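You operate a simulated robot arm through the tools that you are given. There is no shell and no other tool. Be economical: measure what you need, move in short steps, check, and stop when the job is done.

The job below is to be done with a simulated robot arm. You get a single attempt, and the scene is never put back.

## Task
Pack the yellow mug between both ribbed pads and fold the carton's flaps in.
Fine: the mug stands upright; each pad lies against it. Set down upright: yellow mug.
Where things are to end (x, y in the base frame): yellow mug within 0.03 m of [0.78, -0.27].

The check looks at the end state, three seconds after you hand in, the way a careful person would. Anything else that was tipped, shoved, dropped, spilled or broken makes it a failure. Flat cloth is picked up by pressing the open fingertips on it (5 to 10 N) and closing them slowly along it; thin cloth reads only 2 to 8 mm in the jaws.

## Robot
A 6-joint arm with a fingered hand, fixed in place. Base frame: the origin is at the foot of the arm, x ahead of it, y to its left, z up; the work surface is at about z = 0.85. Lengths are in m, angles in rad, forces in N, time in s.
With the tool pointing down near the work surface it reaches from about 0.3 to 0.92 m from the base axis. Its first joint turns from -2.897 to 2.897 rad. Payload 5 kg.
The TCP is the grasp point between the finger pads, 0.037 m short of the fingertips. In the tool frame z runs along the fingers and y along their closing line. Largest opening 0.124 m; the body of the gripper starts 0.043 m behind the TCP. The gripper is a hand of 3 fingers: y runs from the thumb to the fingers, the wrist lies at [-0.021, -0.125, -0.215] in the tool frame.
Orientation is that of the tool frame in the base frame, as a unit quaternion [x, y, z, w]. With the fingers straight down and the wrist toward the robot, the tool's x, y and z point along [0, 1, 0], [1, 0, 0] and [0, 0, -1] of the base frame.

## Interface
- The arm moves only by the tool apply_moves. Its argument "targets" is a list of rows, each a list of 2 entries, a list of its own where there are three numbers: the shift along the base's x, y, z in m, then the turn, a rotation vector about the base's x, y, z in rad. In form: [[[x, y, z], [rx, ry, rz]], ...]. A call has 1 to 12 rows; each row shifts and turns the commanded pose from where the row before left it. Rows are played at 5 a second. More than 0.05 m and 0.15 rad between two rows, and nothing of the call is played. Where a pose cannot be reached the arm comes as near as it can. A force on the tool above 40 N (or 10 N above the force at the start of the call, whichever is more), or a blocked arm, ends the call early, and 0.2 s more pass. In this call time passes only in rows, and 0.2 s behind the last. It gives the time, the measured TCP pose, the force on the tool (base axes), the opening and the grip force at its end, in the units of the frame above (readings bear some noise), with the torque about the TCP (base axes, N m) and any sound that the robot's microphone picked up, and new pictures: "show" is both (left out), scene, wrist or none.
- Cameras (640 x 400 px; columns grow to the right, rows downward): "scene" is fixed at [0.2183, -0.6478, 1.6476]; the picture's right is [0.52, -0.85, 0.00], its down [-0.82, -0.49, -0.30] and it looks along [0.25, 0.15, -0.95] (base axes); focal length 214 px, centre (320, 200). "wrist" rides on the gripper at [0.072, -0.104, -0.154] in the tool frame; the picture's right is [-0.83, 0.26, -0.49], its down [-0.51, -0.72, 0.47] and it looks along [-0.23, 0.64, 0.73] (tool axes); focal length 243 px, centre (320, 200). There is no depth. A picture from a camera that has moved, and an enlarged one, comes with that camera's place and axes in the base frame and with its lens.
- move_fingers(index, middle, thumb_bend, thumb_turn): sets how far each is bent, from 0 (flat) to 100 (curled in); at 30 the hand is open as for a grip, at 70 the pads meet at the TCP. One left out holds its place. A second passes; each finger stops where it meets its share of the squeeze, and holds until it gets a number again. It is the only way to open and close the hand. It gives what a move gives, with no picture; readings hold the bend of each and the force on the fingers (four entries, about 0 where the hand has none), thumb and palm. thumb_turn goes from beside the hand (0) to across from the fingers (100), as for a grip.
- enlarge(camera, box): a new picture of the part [left, top, right, bottom] of that camera's present view, enlarged. The clock stands still meanwhile.
- finish_job(): hands the job in; it is judged then, once.

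Go step by step. Nothing tells you positions but the pictures and the camera data: compare them with the known pose of the tool, close in by small moves and look again before you grip or let go. The budget is 120 turns and 200 pictures, counting those below and the enlarged ones. Unless the task says otherwise, let go and move clear before handing in, and close with one line.

The tools are called after ">>>" by a JSON object that holds its "method" and its "body". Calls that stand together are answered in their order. apply_moves: Moves the arm, as the interface text tells. Its arguments: {"type":"object","properties":{"targets":{"type":"array"},"show":{"type":"string","enum":["both","scene","wrist","none"]}},"required":["targets"]} The other tools are called the same way: move_fingers (index, middle, thumb_bend, thumb_turn) moves the fingers one by one; enlarge (camera, box) takes an enlarged picture of a part of a camera's view; finish_job () hands the job in.

At the start:

```text
time_s: 0.0
tool_pos: [0.6699, -0.3247, 1.2016]
ee_rot: [0.706, 0.708, -0.001, -0.001]
wrist_force: [-0.6, 0.2, -0.6]
moment: [-0.01, -0.01, 0.0]
finger_gap: 0.1235
grip_force: 0.1
shape: jaw
bend: [30.0, 30.0, 30.0, 98.0]
finger forces: [0.1, 0.0, 0.1, 0.0, 0.0, 0.0]
```

scene: 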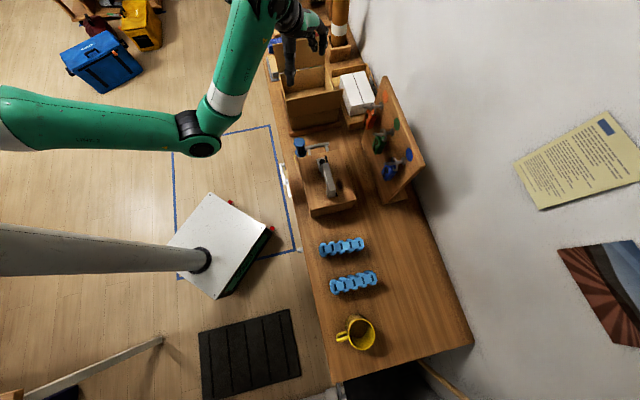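
wrist: 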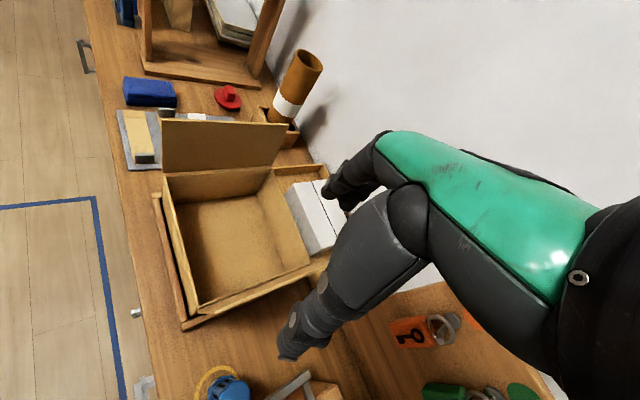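

I see the yellow mug near (0.11, -0.85), two blue ribbed pads near (0.31, -0.68) and (0.23, -0.78), and the carton at about (0.78, -0.27). I'll look closer at each of these first.

>>> {"method": "enlarge", "body": {"camera": "scene", "box": [250, 20, 410, 140]}}

>>> {"method": "enlarge", "body": {"camera": "scene", "box": [290, 220, 430, 360]}}

>>> {"method": "enlarge", "body": {"camera": "wrist", "box": [100, 60, 420, 360]}}

```text
3.33 times, centred on (330, 80) of scene
camera zoom: at [0.2183, -0.6478, 1.6476], right [0.52, -0.85, 0.0], down [-0.82, -0.49, -0.3], along [0.25, 0.15, -0.95], focal length 715 px, centre (287, 600)
```

zoom: 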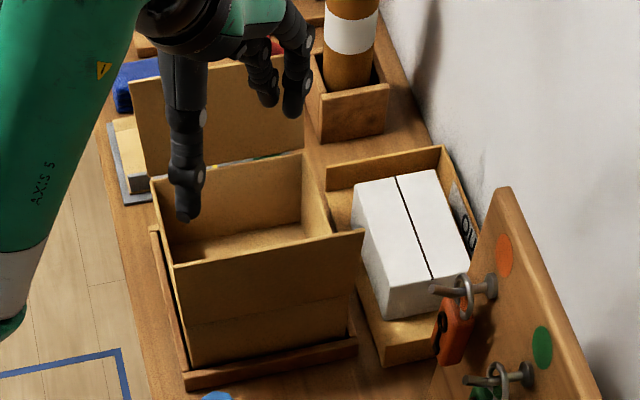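

```text
2.86 times, centred on (360, 290) of scene
camera zoom: at [0.2183, -0.6478, 1.6476], right [0.52, -0.85, 0.0], down [-0.82, -0.49, -0.3], along [0.25, 0.15, -0.95], focal length 613 px, centre (206, -57)
```

zoom: 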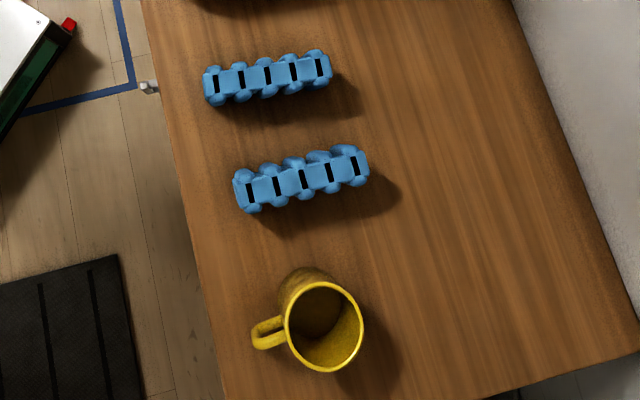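

```text
1.33 times, centred on (260, 210) of wrist
camera zoom: at [0.5661, -0.2511, 1.3558], right [0.26, -0.83, 0.49], down [-0.72, -0.51, -0.47], along [0.64, -0.23, -0.73], focal length 324 px, centre (400, 187)
```

zoom: 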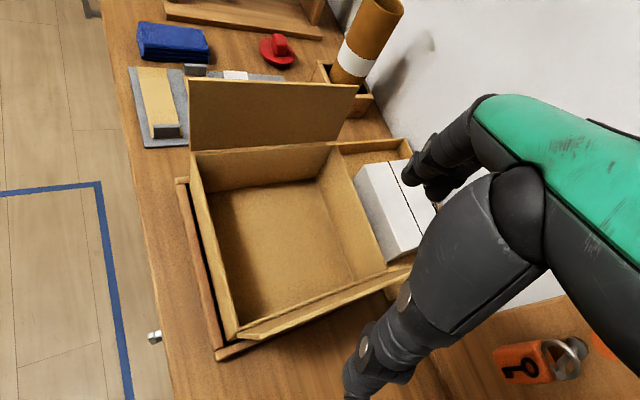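

The carton's axes run at about 45° to the base frame, with flaps standing on its near and far walls. I'll carry the wrist camera over to the pads and mug to measure them.

>>> {"method": "apply_moves", "body": {"targets": [[[-0.042, -0.0125, -0.005], [0, 0, -0.122]], [[-0.042, -0.0125, -0.005], [0, 0, -0.122]], [[-0.042, -0.0125, -0.005], [0, 0, -0.122]], [[-0.042, -0.0125, -0.005], [0, 0, -0.122]], [[-0.042, -0.0125, -0.005], [0, 0, -0.122]], [[-0.042, -0.0125, -0.005], [0, 0, -0.122]], [[-0.042, -0.0125, -0.005], [0, 0, -0.122]], [[-0.042, -0.0125, -0.005], [0, 0, -0.122]], [[-0.042, -0.0125, -0.005], [0, 0, -0.122]], [[-0.042, -0.0125, -0.005], [0, 0, -0.122]]]}}

```text
time_s: 2.2
tool_pos: [0.2635, -0.4618, 1.1231]
ee_rot: [0.985, 0.173, 0.001, 0.001]
wrist_force: [0.3, 0.1, -0.1]
moment: [0.02, 0.04, -0.04]
finger_gap: 0.1233
grip_force: 0.1
shape: jaw
bend: [30.0, 30.0, 30.0, 98.0]
finger forces: [0.1, 0.1, 0.0, 0.0, 0.0, 0.0]
out of reach, approached as far as the arm can: row 3, 4, 5, 6, 7
camera wrist: at [0.2949, -0.3374, 1.2772], right [-0.69, -0.53, 0.49], down [-0.72, 0.5, -0.47], along [0.0, -0.68, -0.73], focal length 243 px, centre (320, 200)
```

scene: 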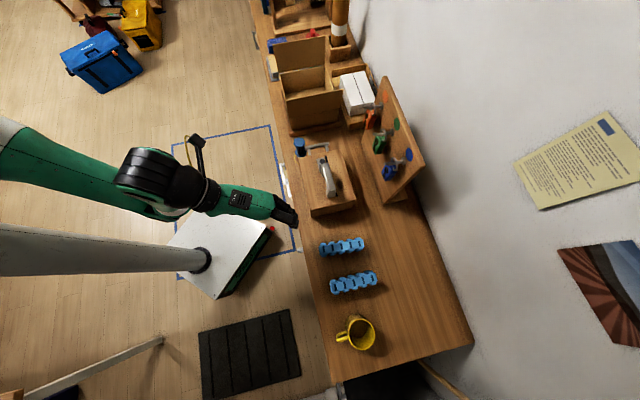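
wrist: 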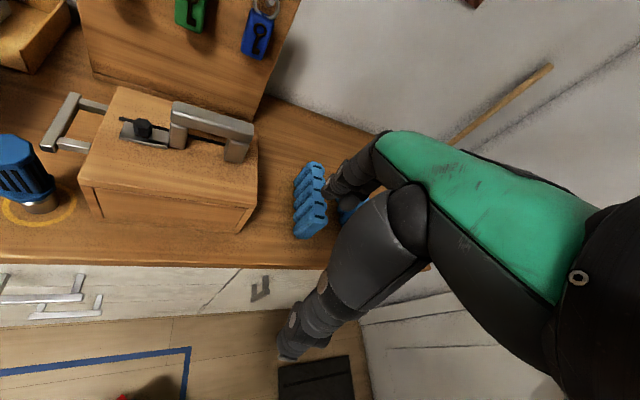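

The wrist camera shows only part of the pads, with the hand hiding the rest. I'll shift so they fall on the open left side of its view.

>>> {"method": "apply_moves", "body": {"targets": [[[-0.044, -0.023, 0.0], [0, 0, 0]], [[-0.044, -0.023, 0.0], [0, 0, 0]], [[-0.044, -0.023, 0.0], [0, 0, 0]], [[-0.044, -0.023, 0.0], [0, 0, 0]], [[-0.044, -0.023, 0.0], [0, 0, 0]], [[-0.044, -0.023, 0.0], [0, 0, 0]]], "show": "wrist"}}

>>> {"method": "enlarge", "body": {"camera": "scene", "box": [260, 30, 360, 140]}}

```text
time_s: 3.6
tool_pos: [-0.0016, -0.601, 1.1259]
ee_rot: [0.985, 0.175, -0.001, 0.0]
wrist_force: [0.9, 0.7, -0.1]
moment: [-0.03, 0.02, 0.0]
finger_gap: 0.1238
grip_force: 0.2
shape: jaw
bend: [30.0, 30.0, 30.0, 98.0]
finger forces: [0.0, 0.0, 0.0, 0.1, 0.0, 0.0]
camera wrist: at [0.0319, -0.4772, 1.2795], right [-0.69, -0.53, 0.49], down [-0.72, 0.5, -0.47], along [0.0, -0.68, -0.73], focal length 243 px, centre (320, 200)
```

wrist: 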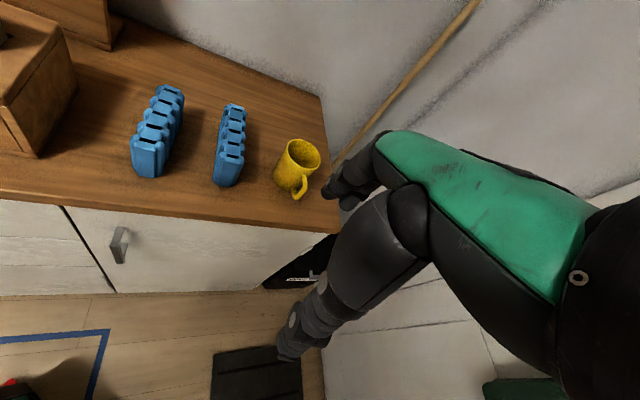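

```text
3.64 times, centred on (310, 85) of scene
camera zoom: at [0.2183, -0.6478, 1.6476], right [0.52, -0.85, 0.0], down [-0.82, -0.49, -0.3], along [0.25, 0.15, -0.95], focal length 780 px, centre (356, 618)
```

zoom: 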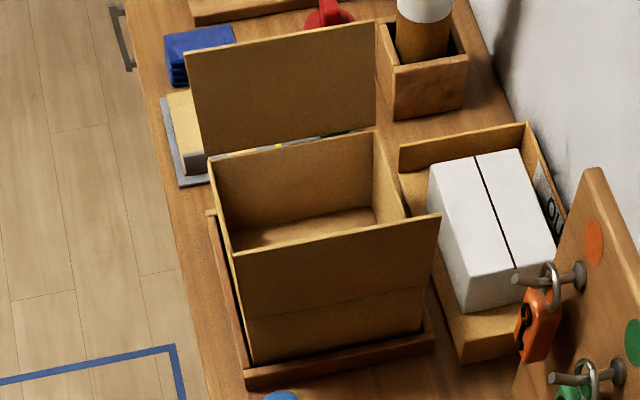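

The pads are standing slabs about as tall as the mug. I'll enlarge them to measure their dimensions.

>>> {"method": "enlarge", "body": {"camera": "wrist", "box": [110, 60, 350, 220]}}

```text
2.50 times, centred on (230, 140) of wrist
camera zoom: at [0.0319, -0.4772, 1.2795], right [-0.69, -0.53, 0.49], down [-0.72, 0.5, -0.47], along [0.0, -0.68, -0.73], focal length 606 px, centre (545, 350)
```

zoom: 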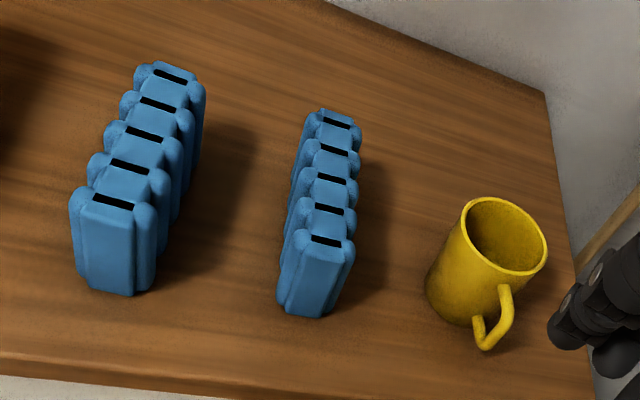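

Pads are about 0.14 × 0.045 × 0.095 m, with A at (0.303, -0.678), B at (0.231, -0.760), and their long axes at about -48°. The carton walls are about 0.09 m high with roughly 0.215 m inside along the flap-to-flap axis. I'll turn the hand square to pad A and go above it.

>>> {"method": "apply_moves", "body": {"targets": [[[0.038, -0.0097, -0.003], [0, 0, -0.148]], [[0.038, -0.0097, -0.003], [0, 0, -0.148]], [[0.038, -0.0097, -0.003], [0, 0, -0.148]], [[0.038, -0.0097, -0.003], [0, 0, -0.148]], [[0.038, -0.0097, -0.003], [0, 0, -0.148]], [[0.038, -0.0097, -0.003], [0, 0, -0.148]], [[0.038, -0.0097, -0.003], [0, 0, -0.148]], [[0.038, -0.0097, -0.003], [0, 0, -0.148]]]}}

```text
time_s: 5.4
tool_pos: [0.3046, -0.6785, 1.1005]
ee_rot: [0.914, -0.406, -0.001, 0.001]
wrist_force: [-0.6, 0.2, -0.3]
moment: [-0.02, -0.03, 0.01]
finger_gap: 0.1239
grip_force: 0.1
shape: jaw
bend: [30.0, 30.0, 30.0, 98.0]
finger forces: [0.1, 0.0, 0.1, 0.0, 0.0, 0.0]
camera wrist: at [0.432, -0.6613, 1.2539], right [-0.75, 0.44, 0.49], down [0.19, 0.86, -0.47], along [-0.63, -0.26, -0.73], focal length 243 px, centre (320, 200)
```

scene: 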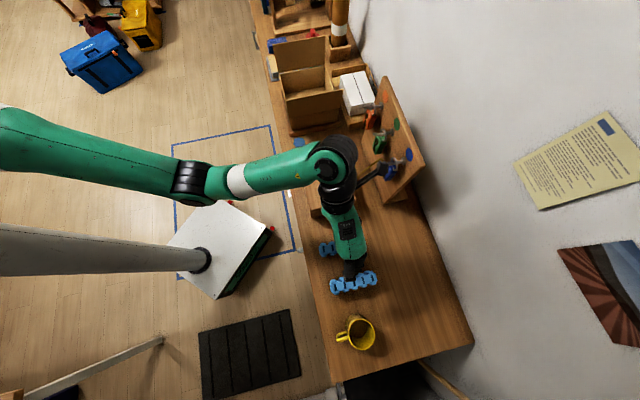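
wrist: 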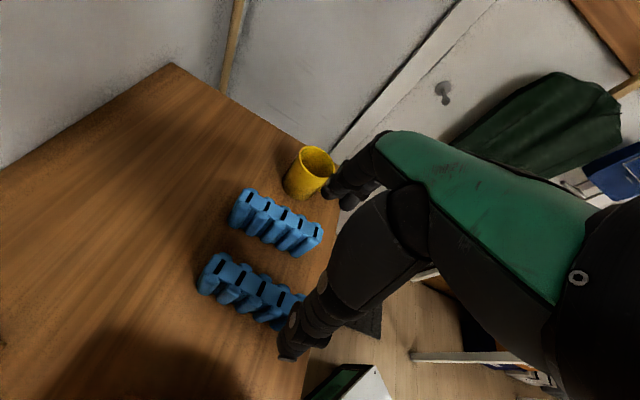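

The hand is above pad A. I'll enlarge the wrist view to refine the pad's axis before going down.

>>> {"method": "enlarge", "body": {"camera": "wrist", "box": [180, 130, 360, 370]}}

```text
1.67 times, centred on (270, 250) of wrist
camera zoom: at [0.432, -0.6613, 1.2539], right [-0.75, 0.44, 0.49], down [0.19, 0.86, -0.47], along [-0.63, -0.26, -0.73], focal length 404 px, centre (403, 117)
```

zoom: 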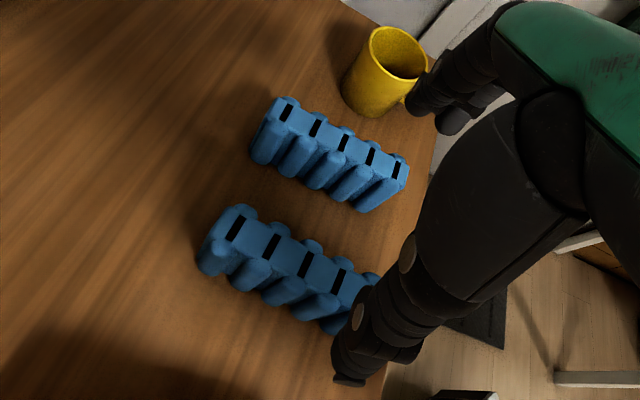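

Pad A centres near (0.309, -0.677) at about -50°. I'll trim the pose and lower the hand around it.

>>> {"method": "apply_moves", "body": {"targets": [[[0.004, 0.001, -0.03], [0, 0, -0.035]], [[0, 0, -0.035], [0, 0, 0]], [[0, 0, -0.035], [0, 0, 0]], [[0, 0, -0.035], [0, 0, 0]], [[0, 0, -0.035], [0, 0, 0]]]}}

>>> {"method": "enlarge", "body": {"camera": "scene", "box": [300, 190, 400, 310]}}

```text
time_s: 6.6
tool_pos: [0.3085, -0.6773, 0.9286]
ee_rot: [0.907, -0.421, 0.0, 0.001]
wrist_force: [0.7, 0.3, -0.4]
moment: [-0.01, -0.02, -0.02]
finger_gap: 0.1238
grip_force: 0.0
shape: jaw
bend: [30.0, 30.0, 30.0, 98.0]
finger forces: [0.0, 0.0, 0.0, 0.0, 0.1, 0.1]
camera wrist: at [0.4355, -0.6643, 1.0834], right [-0.74, 0.47, 0.49], down [0.22, 0.85, -0.47], along [-0.64, -0.24, -0.73], focal length 243 px, centre (320, 200)
```

scene: 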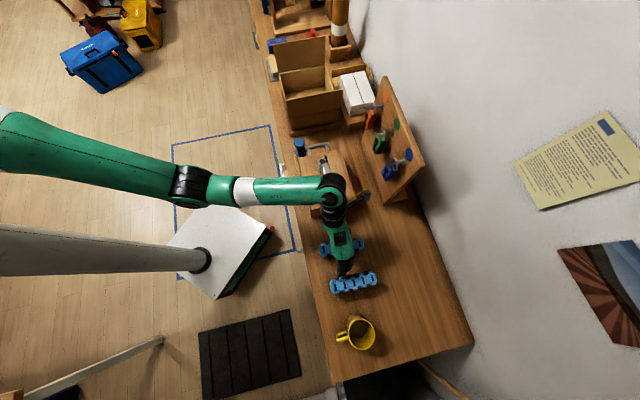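
wrist: 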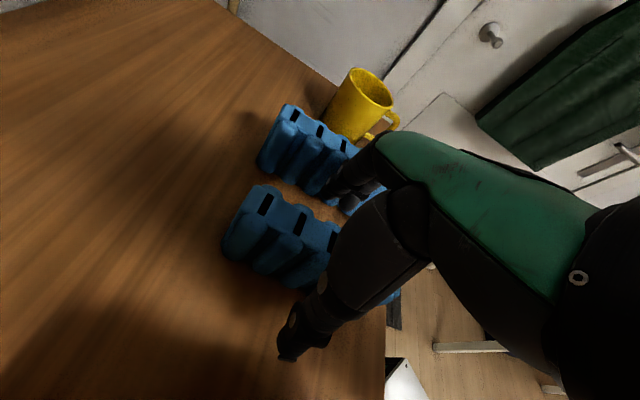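

```text
3.33 times, centred on (350, 250) of scene
camera zoom: at [0.2183, -0.6478, 1.6476], right [0.52, -0.85, 0.0], down [-0.82, -0.49, -0.3], along [0.25, 0.15, -0.95], focal length 715 px, centre (220, 33)
```

zoom: 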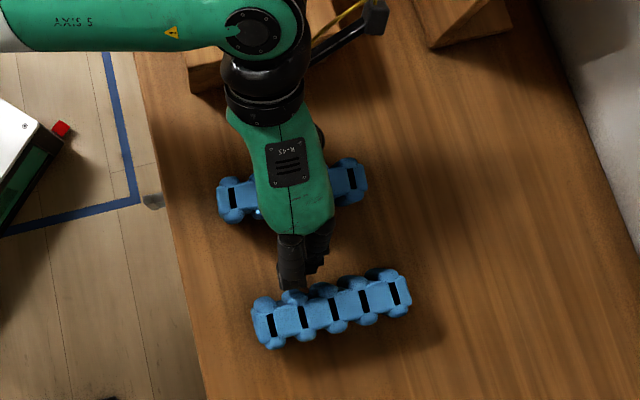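

The fingers straddle pad A without touching pad B. I'll close partway to centre it, then grip.

>>> {"method": "move_fingers", "body": {"index": 48, "middle": 48, "thumb_bend": 48}}

>>> {"method": "move_fingers", "body": {"index": 60, "middle": 60, "thumb_bend": 60}}

>>> {"method": "enlarge", "body": {"camera": "wrist", "box": [200, 40, 440, 380]}}

```text
time_s: 7.6
tool_pos: [0.3079, -0.6776, 0.9288]
ee_rot: [0.907, -0.421, 0.001, 0.0]
wrist_force: [-1.1, 0.6, 0.1]
moment: [0.01, 0.02, 0.0]
finger_gap: 0.0744
grip_force: 0.1
shape: fingers
bend: [48.0, 48.0, 48.0, 98.0]
finger forces: [0.1, 0.0, 0.1, 0.1, 0.0, 0.1]
```

```text
time_s: 8.6
tool_pos: [0.3092, -0.6769, 0.9287]
ee_rot: [0.907, -0.421, -0.001, 0.0]
wrist_force: [-0.2, -0.1, 0.1]
moment: [0.02, -0.01, 0.01]
finger_gap: 0.0462
grip_force: 4.5
shape: fingers
bend: [58.0, 58.0, 57.0, 97.0]
finger forces: [2.3, 2.0, 0.0, 0.0, 4.5, 0.0]
```

```text
1.18 times, centred on (320, 210) of wrist
camera zoom: at [0.4355, -0.6643, 1.0832], right [-0.74, 0.46, 0.49], down [0.22, 0.85, -0.47], along [-0.64, -0.24, -0.73], focal length 285 px, centre (320, 188)
```

zoom: 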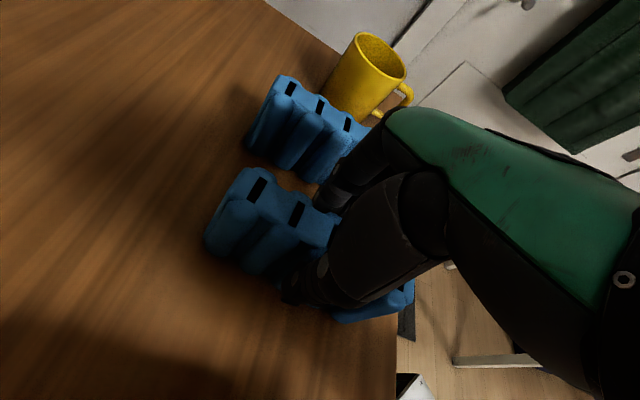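

Both sides are in contact at 0.046 m, which matches the pad's thickness. I'll squeeze a little more and lift a bit to test.

>>> {"method": "move_fingers", "body": {"index": 66, "middle": 66, "thumb_bend": 66}}

>>> {"method": "apply_moves", "body": {"targets": [[[0, 0, 0.02], [0, 0, 0]], [[0, 0, 0.03], [0, 0, 0]], [[0, 0, 0.03], [0, 0, 0]], [[0, 0, 0.03], [0, 0, 0]]]}}

```text
time_s: 9.6
tool_pos: [0.3085, -0.6774, 0.9294]
ee_rot: [0.907, -0.421, 0.0, 0.0]
wrist_force: [-1.0, 0.4, -0.4]
moment: [0.01, 0.04, 0.04]
finger_gap: 0.0446
grip_force: 13.3
shape: fingers
bend: [59.0, 61.0, 58.0, 96.0]
finger forces: [6.9, 6.3, 0.0, 0.0, 13.0, 0.0]
```

```text
time_s: 10.6
tool_pos: [0.3044, -0.6771, 1.0395]
ee_rot: [0.907, -0.421, 0.0, 0.0]
wrist_force: [-0.4, 0.6, -0.1]
moment: [-0.01, -0.01, -0.02]
finger_gap: 0.0445
grip_force: 12.9
shape: fingers
bend: [59.0, 62.0, 58.0, 96.0]
finger forces: [7.2, 6.0, 0.0, 0.0, 13.0, 0.0]
camera wrist: at [0.4324, -0.664, 1.1937], right [-0.74, 0.46, 0.49], down [0.22, 0.85, -0.47], along [-0.64, -0.24, -0.73], focal length 243 px, centre (320, 200)
```

scene: 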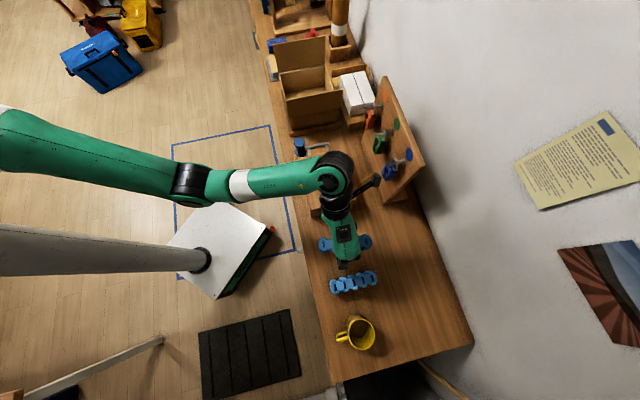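
wrist: 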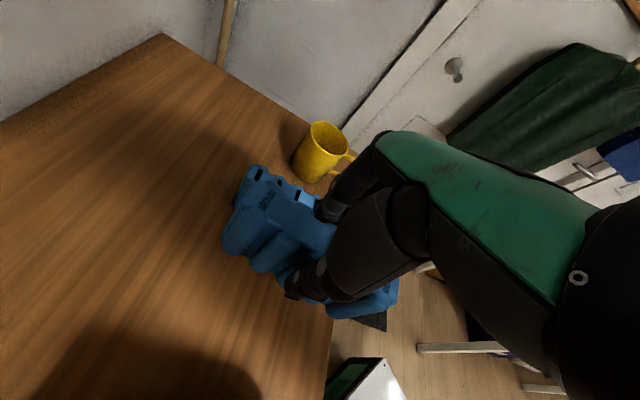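

Pad A is held firmly and clear. I'll raise it and swing it toward the carton while turning the hand half a turn.

>>> {"method": "apply_moves", "body": {"targets": [[[0, 0, 0.045], [0, 0, 0]], [[0, 0, 0.045], [0, 0, 0]], [[0, 0, 0.045], [0, 0, 0.1]], [[0, 0, 0.045], [0, 0, 0.148]], [[0.026, 0.021, 0], [0, 0, 0.148]], [[0.026, 0.021, 0], [0, 0, 0.148]], [[0.026, 0.021, 0], [0, 0, 0.148]], [[0.026, 0.021, 0], [0, 0, 0.148]], [[0.026, 0.021, 0], [0, 0, 0.148]], [[0.026, 0.021, 0], [0, 0, 0.148]], [[0.026, 0.021, 0], [0, 0, 0.148]], [[0.026, 0.021, 0], [0, 0, 0.148]]]}}

```text
time_s: 13.2
tool_pos: [0.5165, -0.5099, 1.22]
ee_rot: [0.96, 0.279, -0.001, 0.0]
wrist_force: [1.1, -0.6, -1.2]
moment: [0.0, 0.01, 0.03]
finger_gap: 0.0446
grip_force: 13.4
shape: fingers
bend: [59.0, 62.0, 58.0, 96.0]
finger forces: [7.1, 5.8, 0.0, 0.0, 12.9, 0.0]
camera wrist: at [0.5219, -0.3824, 1.3735], right [-0.56, -0.67, 0.49], down [-0.81, 0.34, -0.47], along [0.15, -0.67, -0.73], focal length 243 px, centre (320, 200)
```

scene: 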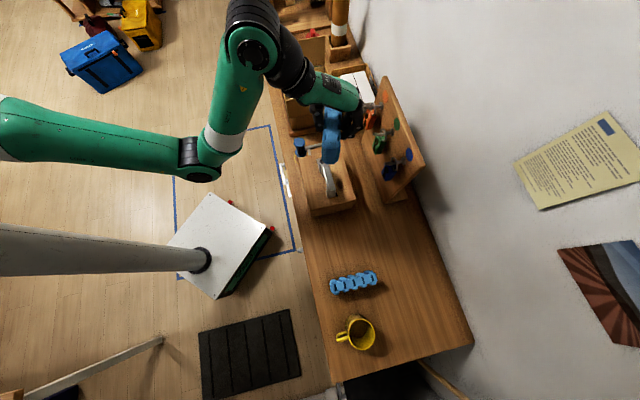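
wrist: 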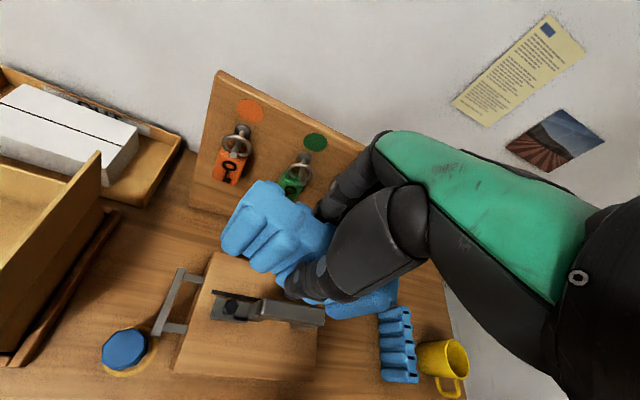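

Pad A is still held and the path ahead is clear. I'll finish the turn while moving above the carton.

>>> {"method": "apply_moves", "body": {"targets": [[[0.022, 0.02, 0], [0, 0, 0.147]], [[0.022, 0.02, 0], [0, 0, 0.147]], [[0.022, 0.02, 0], [0, 0, 0.147]], [[0.022, 0.02, 0], [0, 0, 0.147]], [[0.022, 0.02, 0], [0, 0, 0.147]], [[0.022, 0.02, 0], [0, 0, 0.147]], [[0.022, 0.02, 0], [0, 0, 0.147]], [[0.022, 0.02, 0], [0, 0, 0.147]], [[0.022, 0.02, 0], [0, 0, 0.147]], [[0.022, 0.02, 0], [0, 0, 0.147]], [[0.022, 0.02, 0], [0, 0, 0.147]], [[0.022, 0.02, 0], [0, 0, 0.147]]]}}

>>> {"method": "enlarge", "body": {"camera": "scene", "box": [240, 0, 400, 140]}}

```text
time_s: 15.8
tool_pos: [0.7806, -0.2675, 1.2197]
ee_rot: [0.395, 0.919, 0.0, -0.001]
wrist_force: [0.2, 0.2, 0.2]
moment: [0.01, 0.0, 0.0]
finger_gap: 0.0443
grip_force: 12.8
shape: fingers
bend: [59.0, 62.0, 58.0, 96.0]
finger forces: [7.0, 5.8, 0.0, 0.0, 12.8, 0.0]
camera wrist: at [0.6549, -0.287, 1.3735], right [0.76, -0.42, 0.49], down [-0.17, -0.86, -0.47], along [0.63, 0.27, -0.73], focal length 243 px, centre (320, 200)
```

scene: 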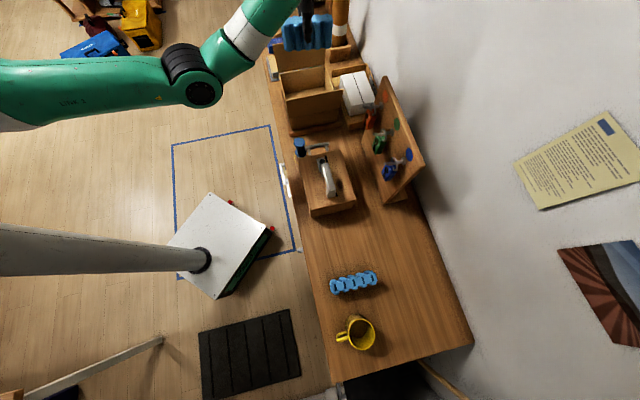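
wrist: 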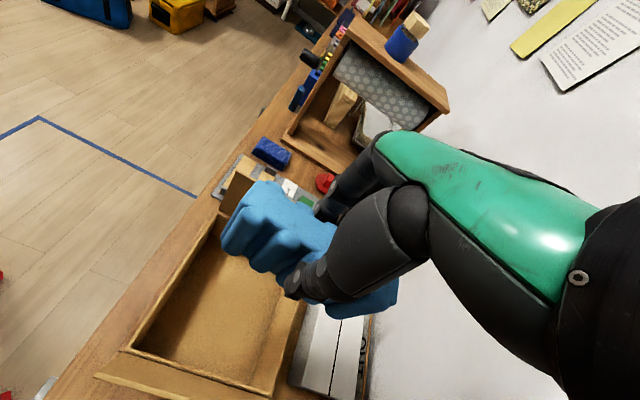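

```text
2.86 times, centred on (320, 70) of scene
camera zoom: at [0.2183, -0.6478, 1.6476], right [0.52, -0.85, 0.0], down [-0.82, -0.49, -0.3], along [0.25, 0.15, -0.95], focal length 613 px, centre (320, 571)
```

zoom: 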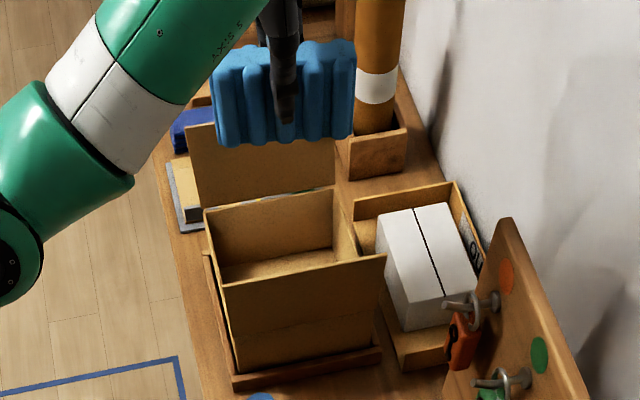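

The pad is over the carton and square with it. The near flap would foul the palm for a near-wall placement, so I'll set this pad near the middle now and push it to the near side later. Going down partway to check clearances.

>>> {"method": "apply_moves", "body": {"targets": [[[0.006, 0.01, -0.03], [0, 0, 0]], [[0.006, 0.0095, -0.035], [0, 0, 0]], [[0, 0, -0.035], [0, 0, 0]], [[0, 0, -0.035], [0, 0, 0]], [[0, 0, -0.03], [0, 0, 0]]]}}

>>> {"method": "enlarge", "body": {"camera": "scene", "box": [240, 0, 400, 140]}}

```text
time_s: 17.0
tool_pos: [0.7921, -0.2478, 1.0558]
ee_rot: [0.396, 0.918, 0.0, 0.001]
wrist_force: [-0.5, -0.3, 0.1]
moment: [0.02, -0.02, 0.04]
finger_gap: 0.0448
grip_force: 12.5
shape: fingers
bend: [59.0, 62.0, 58.0, 96.0]
finger forces: [6.9, 5.7, 0.1, 0.1, 12.6, 0.0]
camera wrist: at [0.6662, -0.2658, 1.2093], right [0.76, -0.42, 0.49], down [-0.18, -0.86, -0.47], along [0.63, 0.27, -0.73], focal length 243 px, centre (320, 200)
```

scene: 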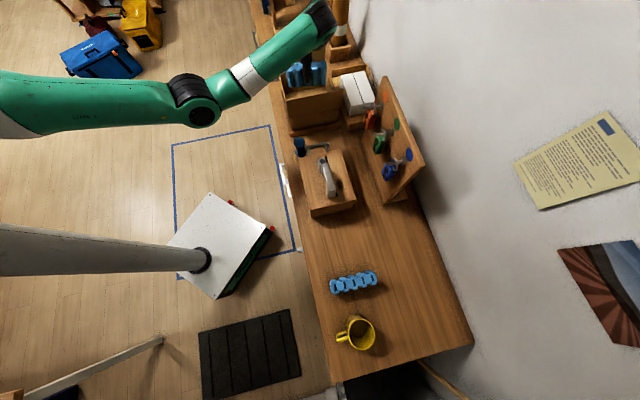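
wrist: 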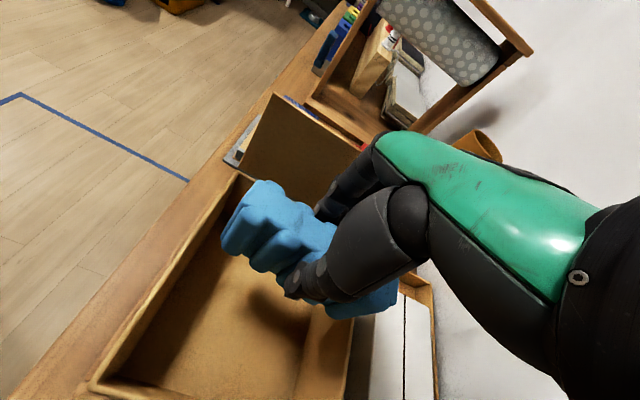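

```text
2.86 times, centred on (320, 70) of scene
camera zoom: at [0.2183, -0.6478, 1.6476], right [0.52, -0.85, 0.0], down [-0.82, -0.49, -0.3], along [0.25, 0.15, -0.95], focal length 613 px, centre (320, 571)
```

zoom: 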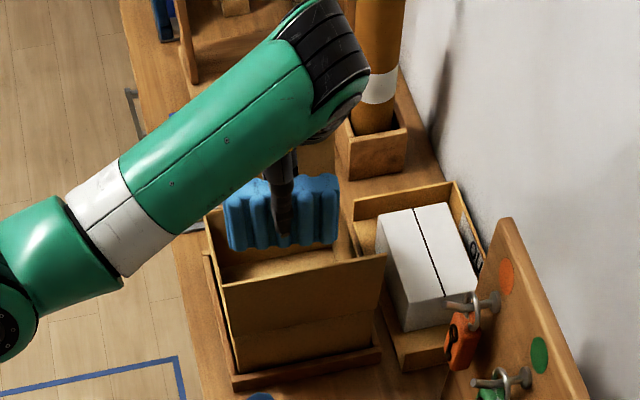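

The pad is centred across the carton and clear of the walls. I'll lower it, taking short steps at the end.

>>> {"method": "apply_moves", "body": {"targets": [[[0, 0, -0.03], [0, 0, 0]], [[0, 0, -0.03], [0, 0, 0]], [[0, 0, -0.03], [0, 0, 0]], [[0, 0, -0.015], [0, 0, 0]], [[0, 0, -0.01], [0, 0, 0]], [[0, 0, -0.005], [0, 0, 0]]]}}

>>> {"method": "enlarge", "body": {"camera": "scene", "box": [240, 0, 400, 140]}}

```text
time_s: 18.4
tool_pos: [0.7912, -0.2506, 0.9345]
ee_rot: [0.396, 0.918, 0.0, 0.0]
wrist_force: [0.6, 1.0, -0.1]
moment: [-0.04, -0.02, 0.0]
finger_gap: 0.0444
grip_force: 12.6
shape: fingers
bend: [59.0, 62.0, 58.0, 96.0]
finger forces: [6.9, 5.7, 0.0, 0.0, 12.7, 0.0]
camera wrist: at [0.6664, -0.2679, 1.089], right [0.76, -0.42, 0.49], down [-0.18, -0.86, -0.47], along [0.63, 0.27, -0.73], focal length 243 px, centre (320, 200)
```

scene: 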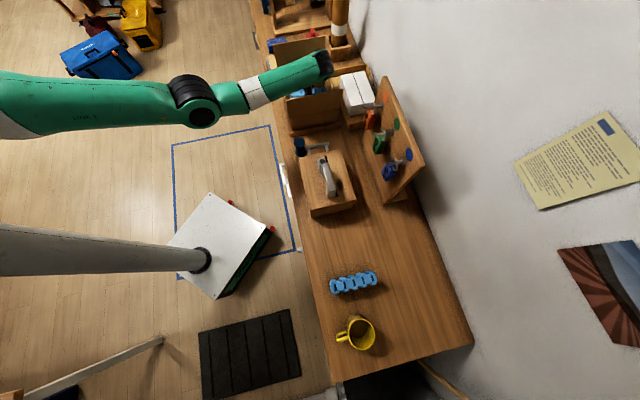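
wrist: 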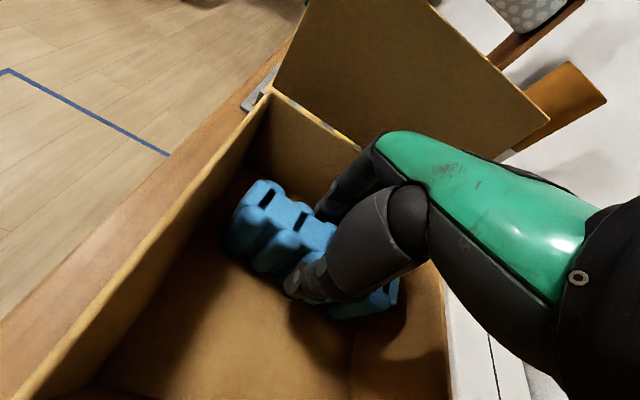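

```text
2.86 times, centred on (320, 70) of scene
camera zoom: at [0.2183, -0.6478, 1.6476], right [0.52, -0.85, 0.0], down [-0.82, -0.49, -0.3], along [0.25, 0.15, -0.95], focal length 613 px, centre (320, 571)
```

zoom: 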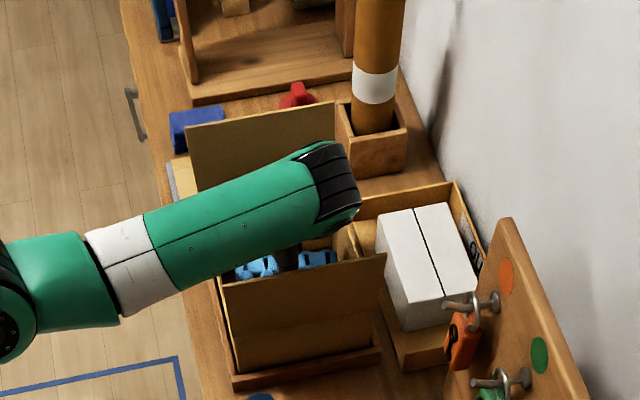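

There is no contact yet at z 0.9345. I'll creep down until the floor takes the load.

>>> {"method": "apply_moves", "body": {"targets": [[[0.001, 0.002, -0.004], [0, 0, 0]], [[0, 0, -0.003], [0, 0, 0]], [[0, 0, -0.003], [0, 0, 0]]], "show": "none"}}

```text
time_s: 19.2
tool_pos: [0.794, -0.248, 0.9302]
ee_rot: [0.397, 0.918, 0.001, 0.004]
wrist_force: [-3.3, 0.4, 34.6]
moment: [-0.06, 0.24, 0.11]
finger_gap: 0.0442
grip_force: 16.0
shape: fingers
bend: [61.0, 63.0, 58.0, 96.0]
finger forces: [7.4, 7.5, 0.0, 0.0, 17.5, 0.1]
```

The pad is on the floor, pressing a little. I'll ease up slightly and open the hand.

>>> {"method": "apply_moves", "body": {"targets": [[[0, 0, 0.004], [0, 0, 0]]], "show": "none"}}

>>> {"method": "move_fingers", "body": {"index": 48, "middle": 48, "thumb_bend": 48}}

>>> {"method": "apply_moves", "body": {"targets": [[[0, 0, 0.03], [0, 0, 0]], [[0, 0, 0.04], [0, 0, 0]], [[0, 0, 0.04], [0, 0, 0]], [[0, 0, 0.04], [0, 0, 0]], [[0, 0, 0.04], [0, 0, 0]], [[0, 0, 0.04], [0, 0, 0]]]}}

>>> {"method": "enlarge", "body": {"camera": "scene", "box": [240, 0, 400, 140]}}

```text
time_s: 19.6
tool_pos: [0.7922, -0.2471, 0.9303]
ee_rot: [0.396, 0.918, 0.0, 0.001]
wrist_force: [4.0, -3.0, 21.7]
moment: [-0.02, -0.23, 0.0]
finger_gap: 0.0446
grip_force: 15.6
shape: fingers
bend: [60.0, 62.0, 58.0, 96.0]
finger forces: [8.7, 7.9, 0.0, 0.0, 14.2, 0.1]
```

```text
time_s: 20.6
tool_pos: [0.7933, -0.2468, 0.9281]
ee_rot: [0.396, 0.918, 0.001, 0.0]
wrist_force: [0.0, 0.7, -0.6]
moment: [0.01, 0.0, 0.01]
finger_gap: 0.0733
grip_force: 0.1
shape: fingers
bend: [48.0, 48.0, 48.0, 97.0]
finger forces: [0.0, 0.0, 0.1, 0.0, 0.0, 0.0]
```

```text
time_s: 22.0
tool_pos: [0.7949, -0.2476, 1.1573]
ee_rot: [0.396, 0.918, 0.0, -0.002]
wrist_force: [0.2, 0.2, -0.2]
moment: [0.02, 0.01, 0.02]
finger_gap: 0.0738
grip_force: 0.1
shape: fingers
bend: [48.0, 48.0, 48.0, 97.0]
finger forces: [0.0, 0.0, 0.0, 0.0, 0.0, 0.1]
camera wrist: at [0.6691, -0.2668, 1.312], right [0.76, -0.42, 0.49], down [-0.18, -0.86, -0.47], along [0.62, 0.27, -0.73], focal length 243 px, centre (320, 200)
```

scene: 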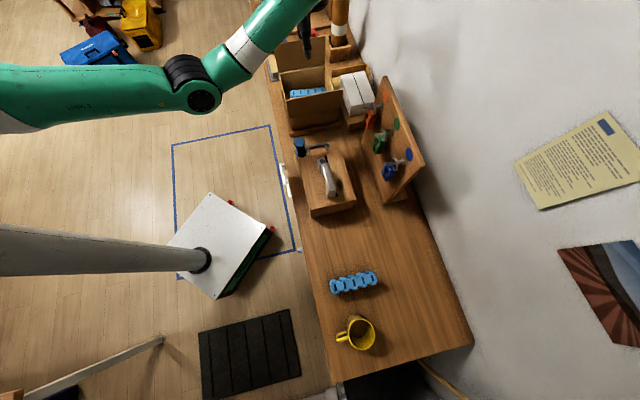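
wrist: 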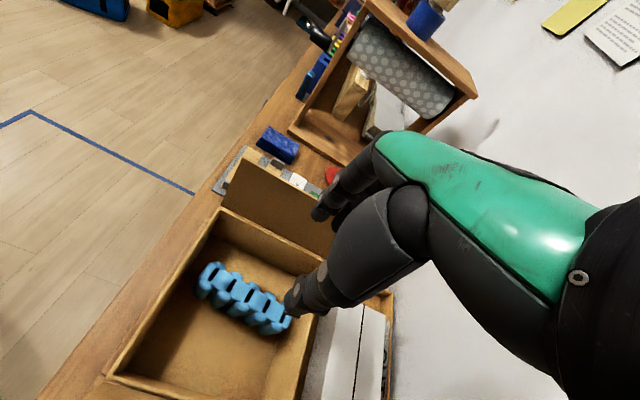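

```text
2.86 times, centred on (320, 70) of scene
camera zoom: at [0.2183, -0.6478, 1.6476], right [0.52, -0.85, 0.0], down [-0.82, -0.49, -0.3], along [0.25, 0.15, -0.95], focal length 613 px, centre (320, 571)
```

zoom: 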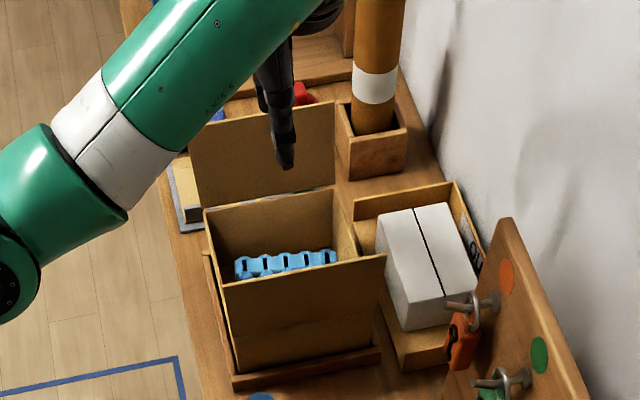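

Pad A stands inside the carton, at about 0.01 m on the far side of centre. I'll grip it again and slide it toward the near wall while there is palm clearance.

>>> {"method": "apply_moves", "body": {"targets": [[[-0.001, 0, -0.04], [0, 0, 0]], [[-0.001, 0, -0.04], [0, 0, 0]], [[0, 0, -0.04], [0, 0, 0]], [[0, 0, -0.04], [0, 0, 0]], [[0, 0, -0.04], [0, 0, 0]], [[0, 0, -0.022], [0, 0, 0]]], "show": "none"}}

>>> {"method": "move_fingers", "body": {"index": 64, "middle": 64, "thumb_bend": 64}}

>>> {"method": "apply_moves", "body": {"targets": [[[0, 0, 0.01], [0, 0, 0]], [[-0.0072, -0.007, 0], [0, 0, 0]], [[-0.0072, -0.007, 0], [0, 0, 0]], [[-0.0072, -0.007, 0], [0, 0, 0]]]}}

>>> {"method": "enlarge", "body": {"camera": "scene", "box": [240, 0, 400, 140]}}

```text
time_s: 23.4
tool_pos: [0.7904, -0.2465, 0.9394]
ee_rot: [0.396, 0.918, -0.001, 0.001]
wrist_force: [0.3, 0.0, -0.2]
moment: [0.04, 0.0, 0.01]
finger_gap: 0.0736
grip_force: 0.0
shape: fingers
bend: [48.0, 48.0, 48.0, 97.0]
finger forces: [0.0, 0.0, 0.0, 0.1, 0.1, 0.0]
```

```text
time_s: 24.4
tool_pos: [0.7914, -0.2468, 0.938]
ee_rot: [0.396, 0.918, -0.001, 0.0]
wrist_force: [0.0, 0.9, 0.2]
moment: [0.01, -0.02, 0.0]
finger_gap: 0.0456
grip_force: 9.5
shape: fingers
bend: [58.0, 61.0, 57.0, 97.0]
finger forces: [5.9, 3.9, 0.0, 0.0, 9.7, 0.0]
```

```text
time_s: 25.4
tool_pos: [0.7692, -0.2675, 0.9469]
ee_rot: [0.397, 0.918, -0.001, 0.0]
wrist_force: [-0.5, -0.2, -0.4]
moment: [0.01, -0.04, 0.02]
finger_gap: 0.0453
grip_force: 9.6
shape: fingers
bend: [58.0, 61.0, 57.0, 97.0]
finger forces: [5.8, 3.9, 0.0, 0.0, 9.7, 0.0]
camera wrist: at [0.6437, -0.2862, 1.1021], right [0.76, -0.42, 0.49], down [-0.18, -0.86, -0.47], along [0.63, 0.27, -0.73], focal length 243 px, centre (320, 200)
```

scene: 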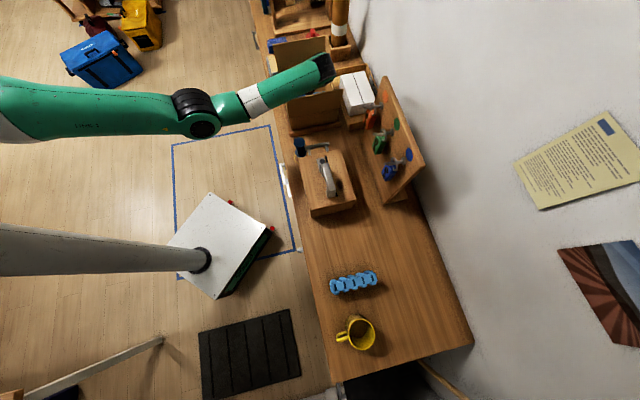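
wrist: 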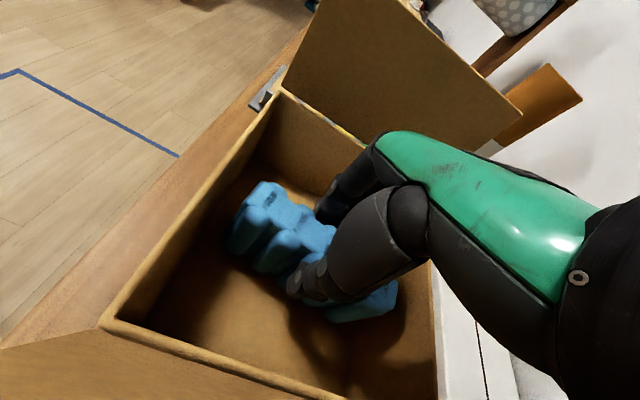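

```text
2.86 times, centred on (320, 70) of scene
camera zoom: at [0.2183, -0.6478, 1.6476], right [0.52, -0.85, 0.0], down [-0.82, -0.49, -0.3], along [0.25, 0.15, -0.95], focal length 613 px, centre (320, 571)
```

zoom: 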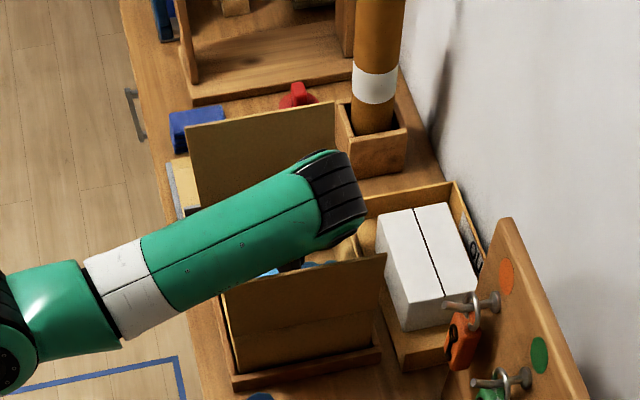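

There is no contact so far and the near flap leans outward. I'll continue another 0.025 m toward the near wall in small steps.

>>> {"method": "apply_moves", "body": {"targets": [[[-0.006, -0.0058, 0], [0, 0, 0]], [[-0.006, -0.0058, 0], [0, 0, 0]], [[-0.006, -0.0058, 0], [0, 0, 0]]]}}

>>> {"method": "enlarge", "body": {"camera": "scene", "box": [240, 0, 400, 140]}}

```text
time_s: 26.2
tool_pos: [0.7508, -0.2843, 0.9474]
ee_rot: [0.397, 0.918, 0.0, 0.0]
wrist_force: [-0.3, 0.9, 0.1]
moment: [0.01, 0.0, -0.04]
finger_gap: 0.0455
grip_force: 9.7
shape: fingers
bend: [58.0, 61.0, 57.0, 97.0]
finger forces: [5.8, 3.9, 0.0, 0.0, 9.7, 0.0]
camera wrist: at [0.6261, -0.3038, 1.1014], right [0.76, -0.42, 0.49], down [-0.18, -0.86, -0.47], along [0.63, 0.27, -0.73], focal length 243 px, centre (320, 200)
```

scene: 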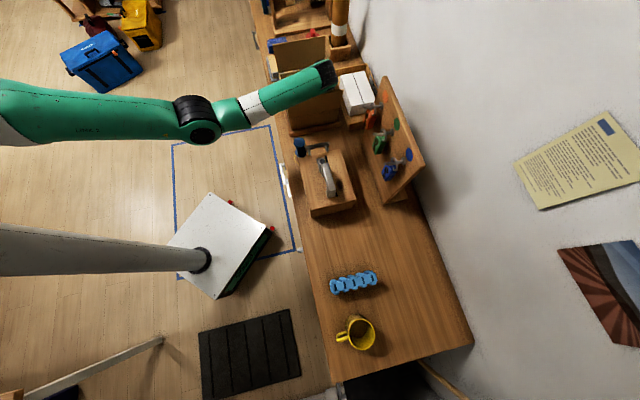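
wrist: 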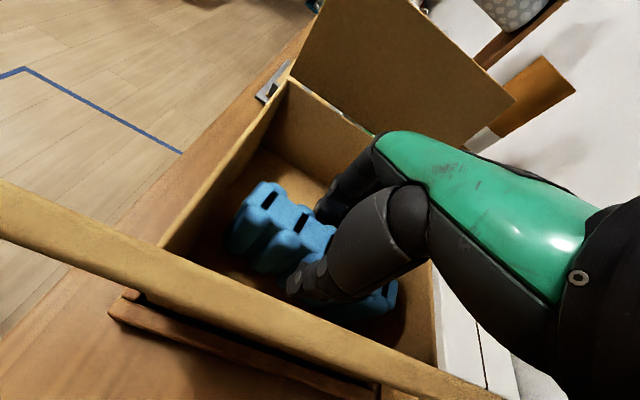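

```text
2.86 times, centred on (320, 70) of scene
camera zoom: at [0.2183, -0.6478, 1.6476], right [0.52, -0.85, 0.0], down [-0.82, -0.49, -0.3], along [0.25, 0.15, -0.95], focal length 613 px, centre (320, 571)
```

zoom: 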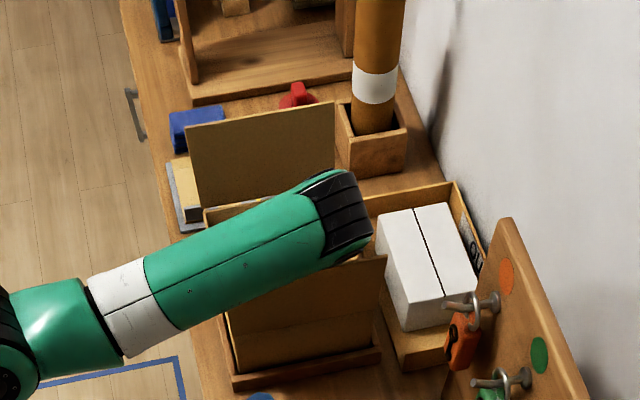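

It is still force-free, and the flap edge passes just behind the thumb. I'll take two more small steps.

>>> {"method": "apply_moves", "body": {"targets": [[[-0.0045, -0.0043, 0], [0, 0, 0]], [[-0.0045, -0.0043, 0], [0, 0, 0]]], "show": "wrist"}}

```text
time_s: 26.8
tool_pos: [0.7412, -0.2939, 0.9465]
ee_rot: [0.396, 0.918, -0.001, 0.0]
wrist_force: [0.8, 0.4, -0.3]
moment: [-0.01, 0.01, -0.02]
finger_gap: 0.0457
grip_force: 9.7
shape: fingers
bend: [58.0, 61.0, 57.0, 97.0]
finger forces: [5.7, 3.8, 0.0, 0.0, 9.7, 0.0]
camera wrist: at [0.6168, -0.3122, 1.101], right [0.76, -0.42, 0.49], down [-0.18, -0.86, -0.47], along [0.63, 0.27, -0.73], focal length 243 px, centre (320, 200)
```

wrist: 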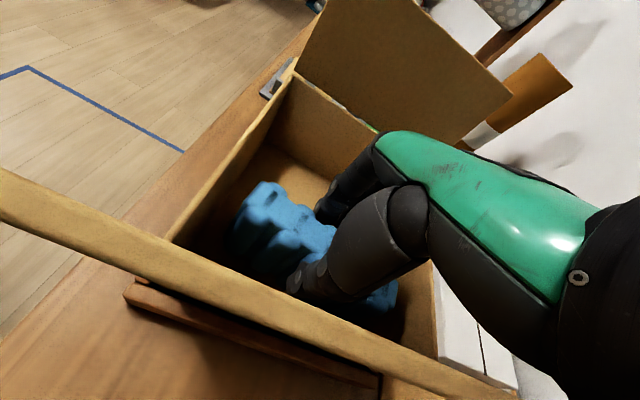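

Pad A is about 0.05 m to the near side of centre, which is enough since the mug can push it the rest. I'll lower it, open slightly, and rise.

>>> {"method": "apply_moves", "body": {"targets": [[[0, 0, -0.006], [0, 0, 0]], [[0, 0, -0.003], [0, 0, 0]]], "show": "none"}}

>>> {"method": "move_fingers", "body": {"index": 50, "middle": 50, "thumb_bend": 53}}

>>> {"method": "apply_moves", "body": {"targets": [[[0, 0, 0.03], [0, 0, 0]], [[0, 0, 0.04], [0, 0, 0]], [[0, 0, 0.04], [0, 0, 0]], [[0, 0, 0.04], [0, 0, 0]], [[0.02, 0.02, 0.04], [0, 0, 0]], [[0.02, 0.02, 0.04], [0, 0, 0]]]}}

>>> {"method": "enlarge", "body": {"camera": "scene", "box": [240, 0, 400, 140]}}

```text
time_s: 27.4
tool_pos: [0.7423, -0.2949, 0.9384]
ee_rot: [0.397, 0.918, -0.001, 0.001]
wrist_force: [0.7, 0.6, -0.2]
moment: [-0.01, -0.01, 0.02]
finger_gap: 0.0453
grip_force: 9.7
shape: fingers
bend: [58.0, 61.0, 57.0, 97.0]
finger forces: [5.8, 4.0, 0.0, 0.1, 9.7, 0.0]
```

```text
time_s: 28.4
tool_pos: [0.742, -0.2949, 0.9379]
ee_rot: [0.396, 0.918, 0.001, 0.0]
wrist_force: [-0.6, 0.0, 0.0]
moment: [-0.01, -0.01, -0.01]
finger_gap: 0.0624
grip_force: 0.0
shape: fingers
bend: [50.0, 50.0, 53.0, 97.0]
finger forces: [0.0, 0.1, 0.0, 0.0, 0.0, 0.0]
```

```text
time_s: 29.8
tool_pos: [0.7815, -0.2567, 1.1682]
ee_rot: [0.396, 0.918, 0.001, 0.0]
wrist_force: [0.8, -0.2, -0.6]
moment: [0.05, 0.02, 0.0]
finger_gap: 0.063
grip_force: 0.1
shape: fingers
bend: [50.0, 50.0, 53.0, 97.0]
finger forces: [0.1, 0.0, 0.0, 0.1, 0.0, 0.1]
camera wrist: at [0.6573, -0.2742, 1.3225], right [0.76, -0.43, 0.49], down [-0.18, -0.86, -0.47], along [0.62, 0.27, -0.73], focal length 243 px, centre (320, 200)
```

scene: 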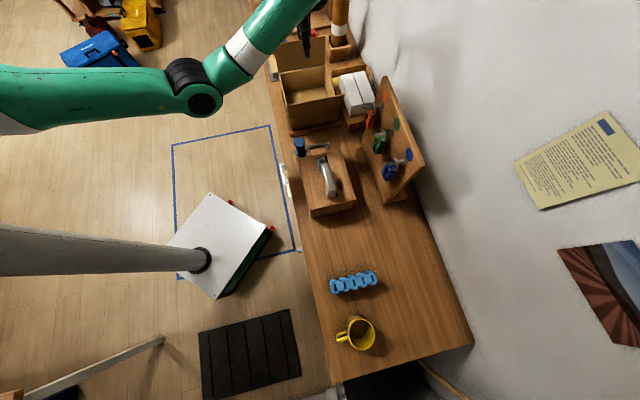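
wrist: 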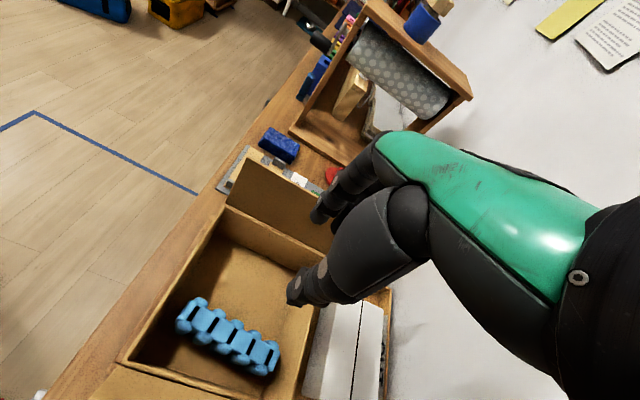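

```text
2.86 times, centred on (320, 70) of scene
camera zoom: at [0.2183, -0.6478, 1.6476], right [0.52, -0.85, 0.0], down [-0.82, -0.49, -0.3], along [0.25, 0.15, -0.95], focal length 613 px, centre (320, 571)
```

zoom: 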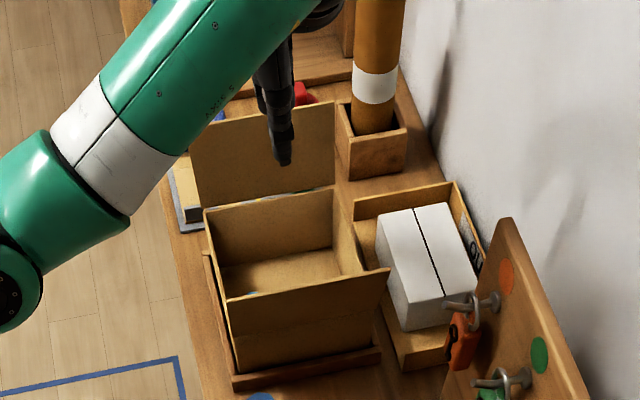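

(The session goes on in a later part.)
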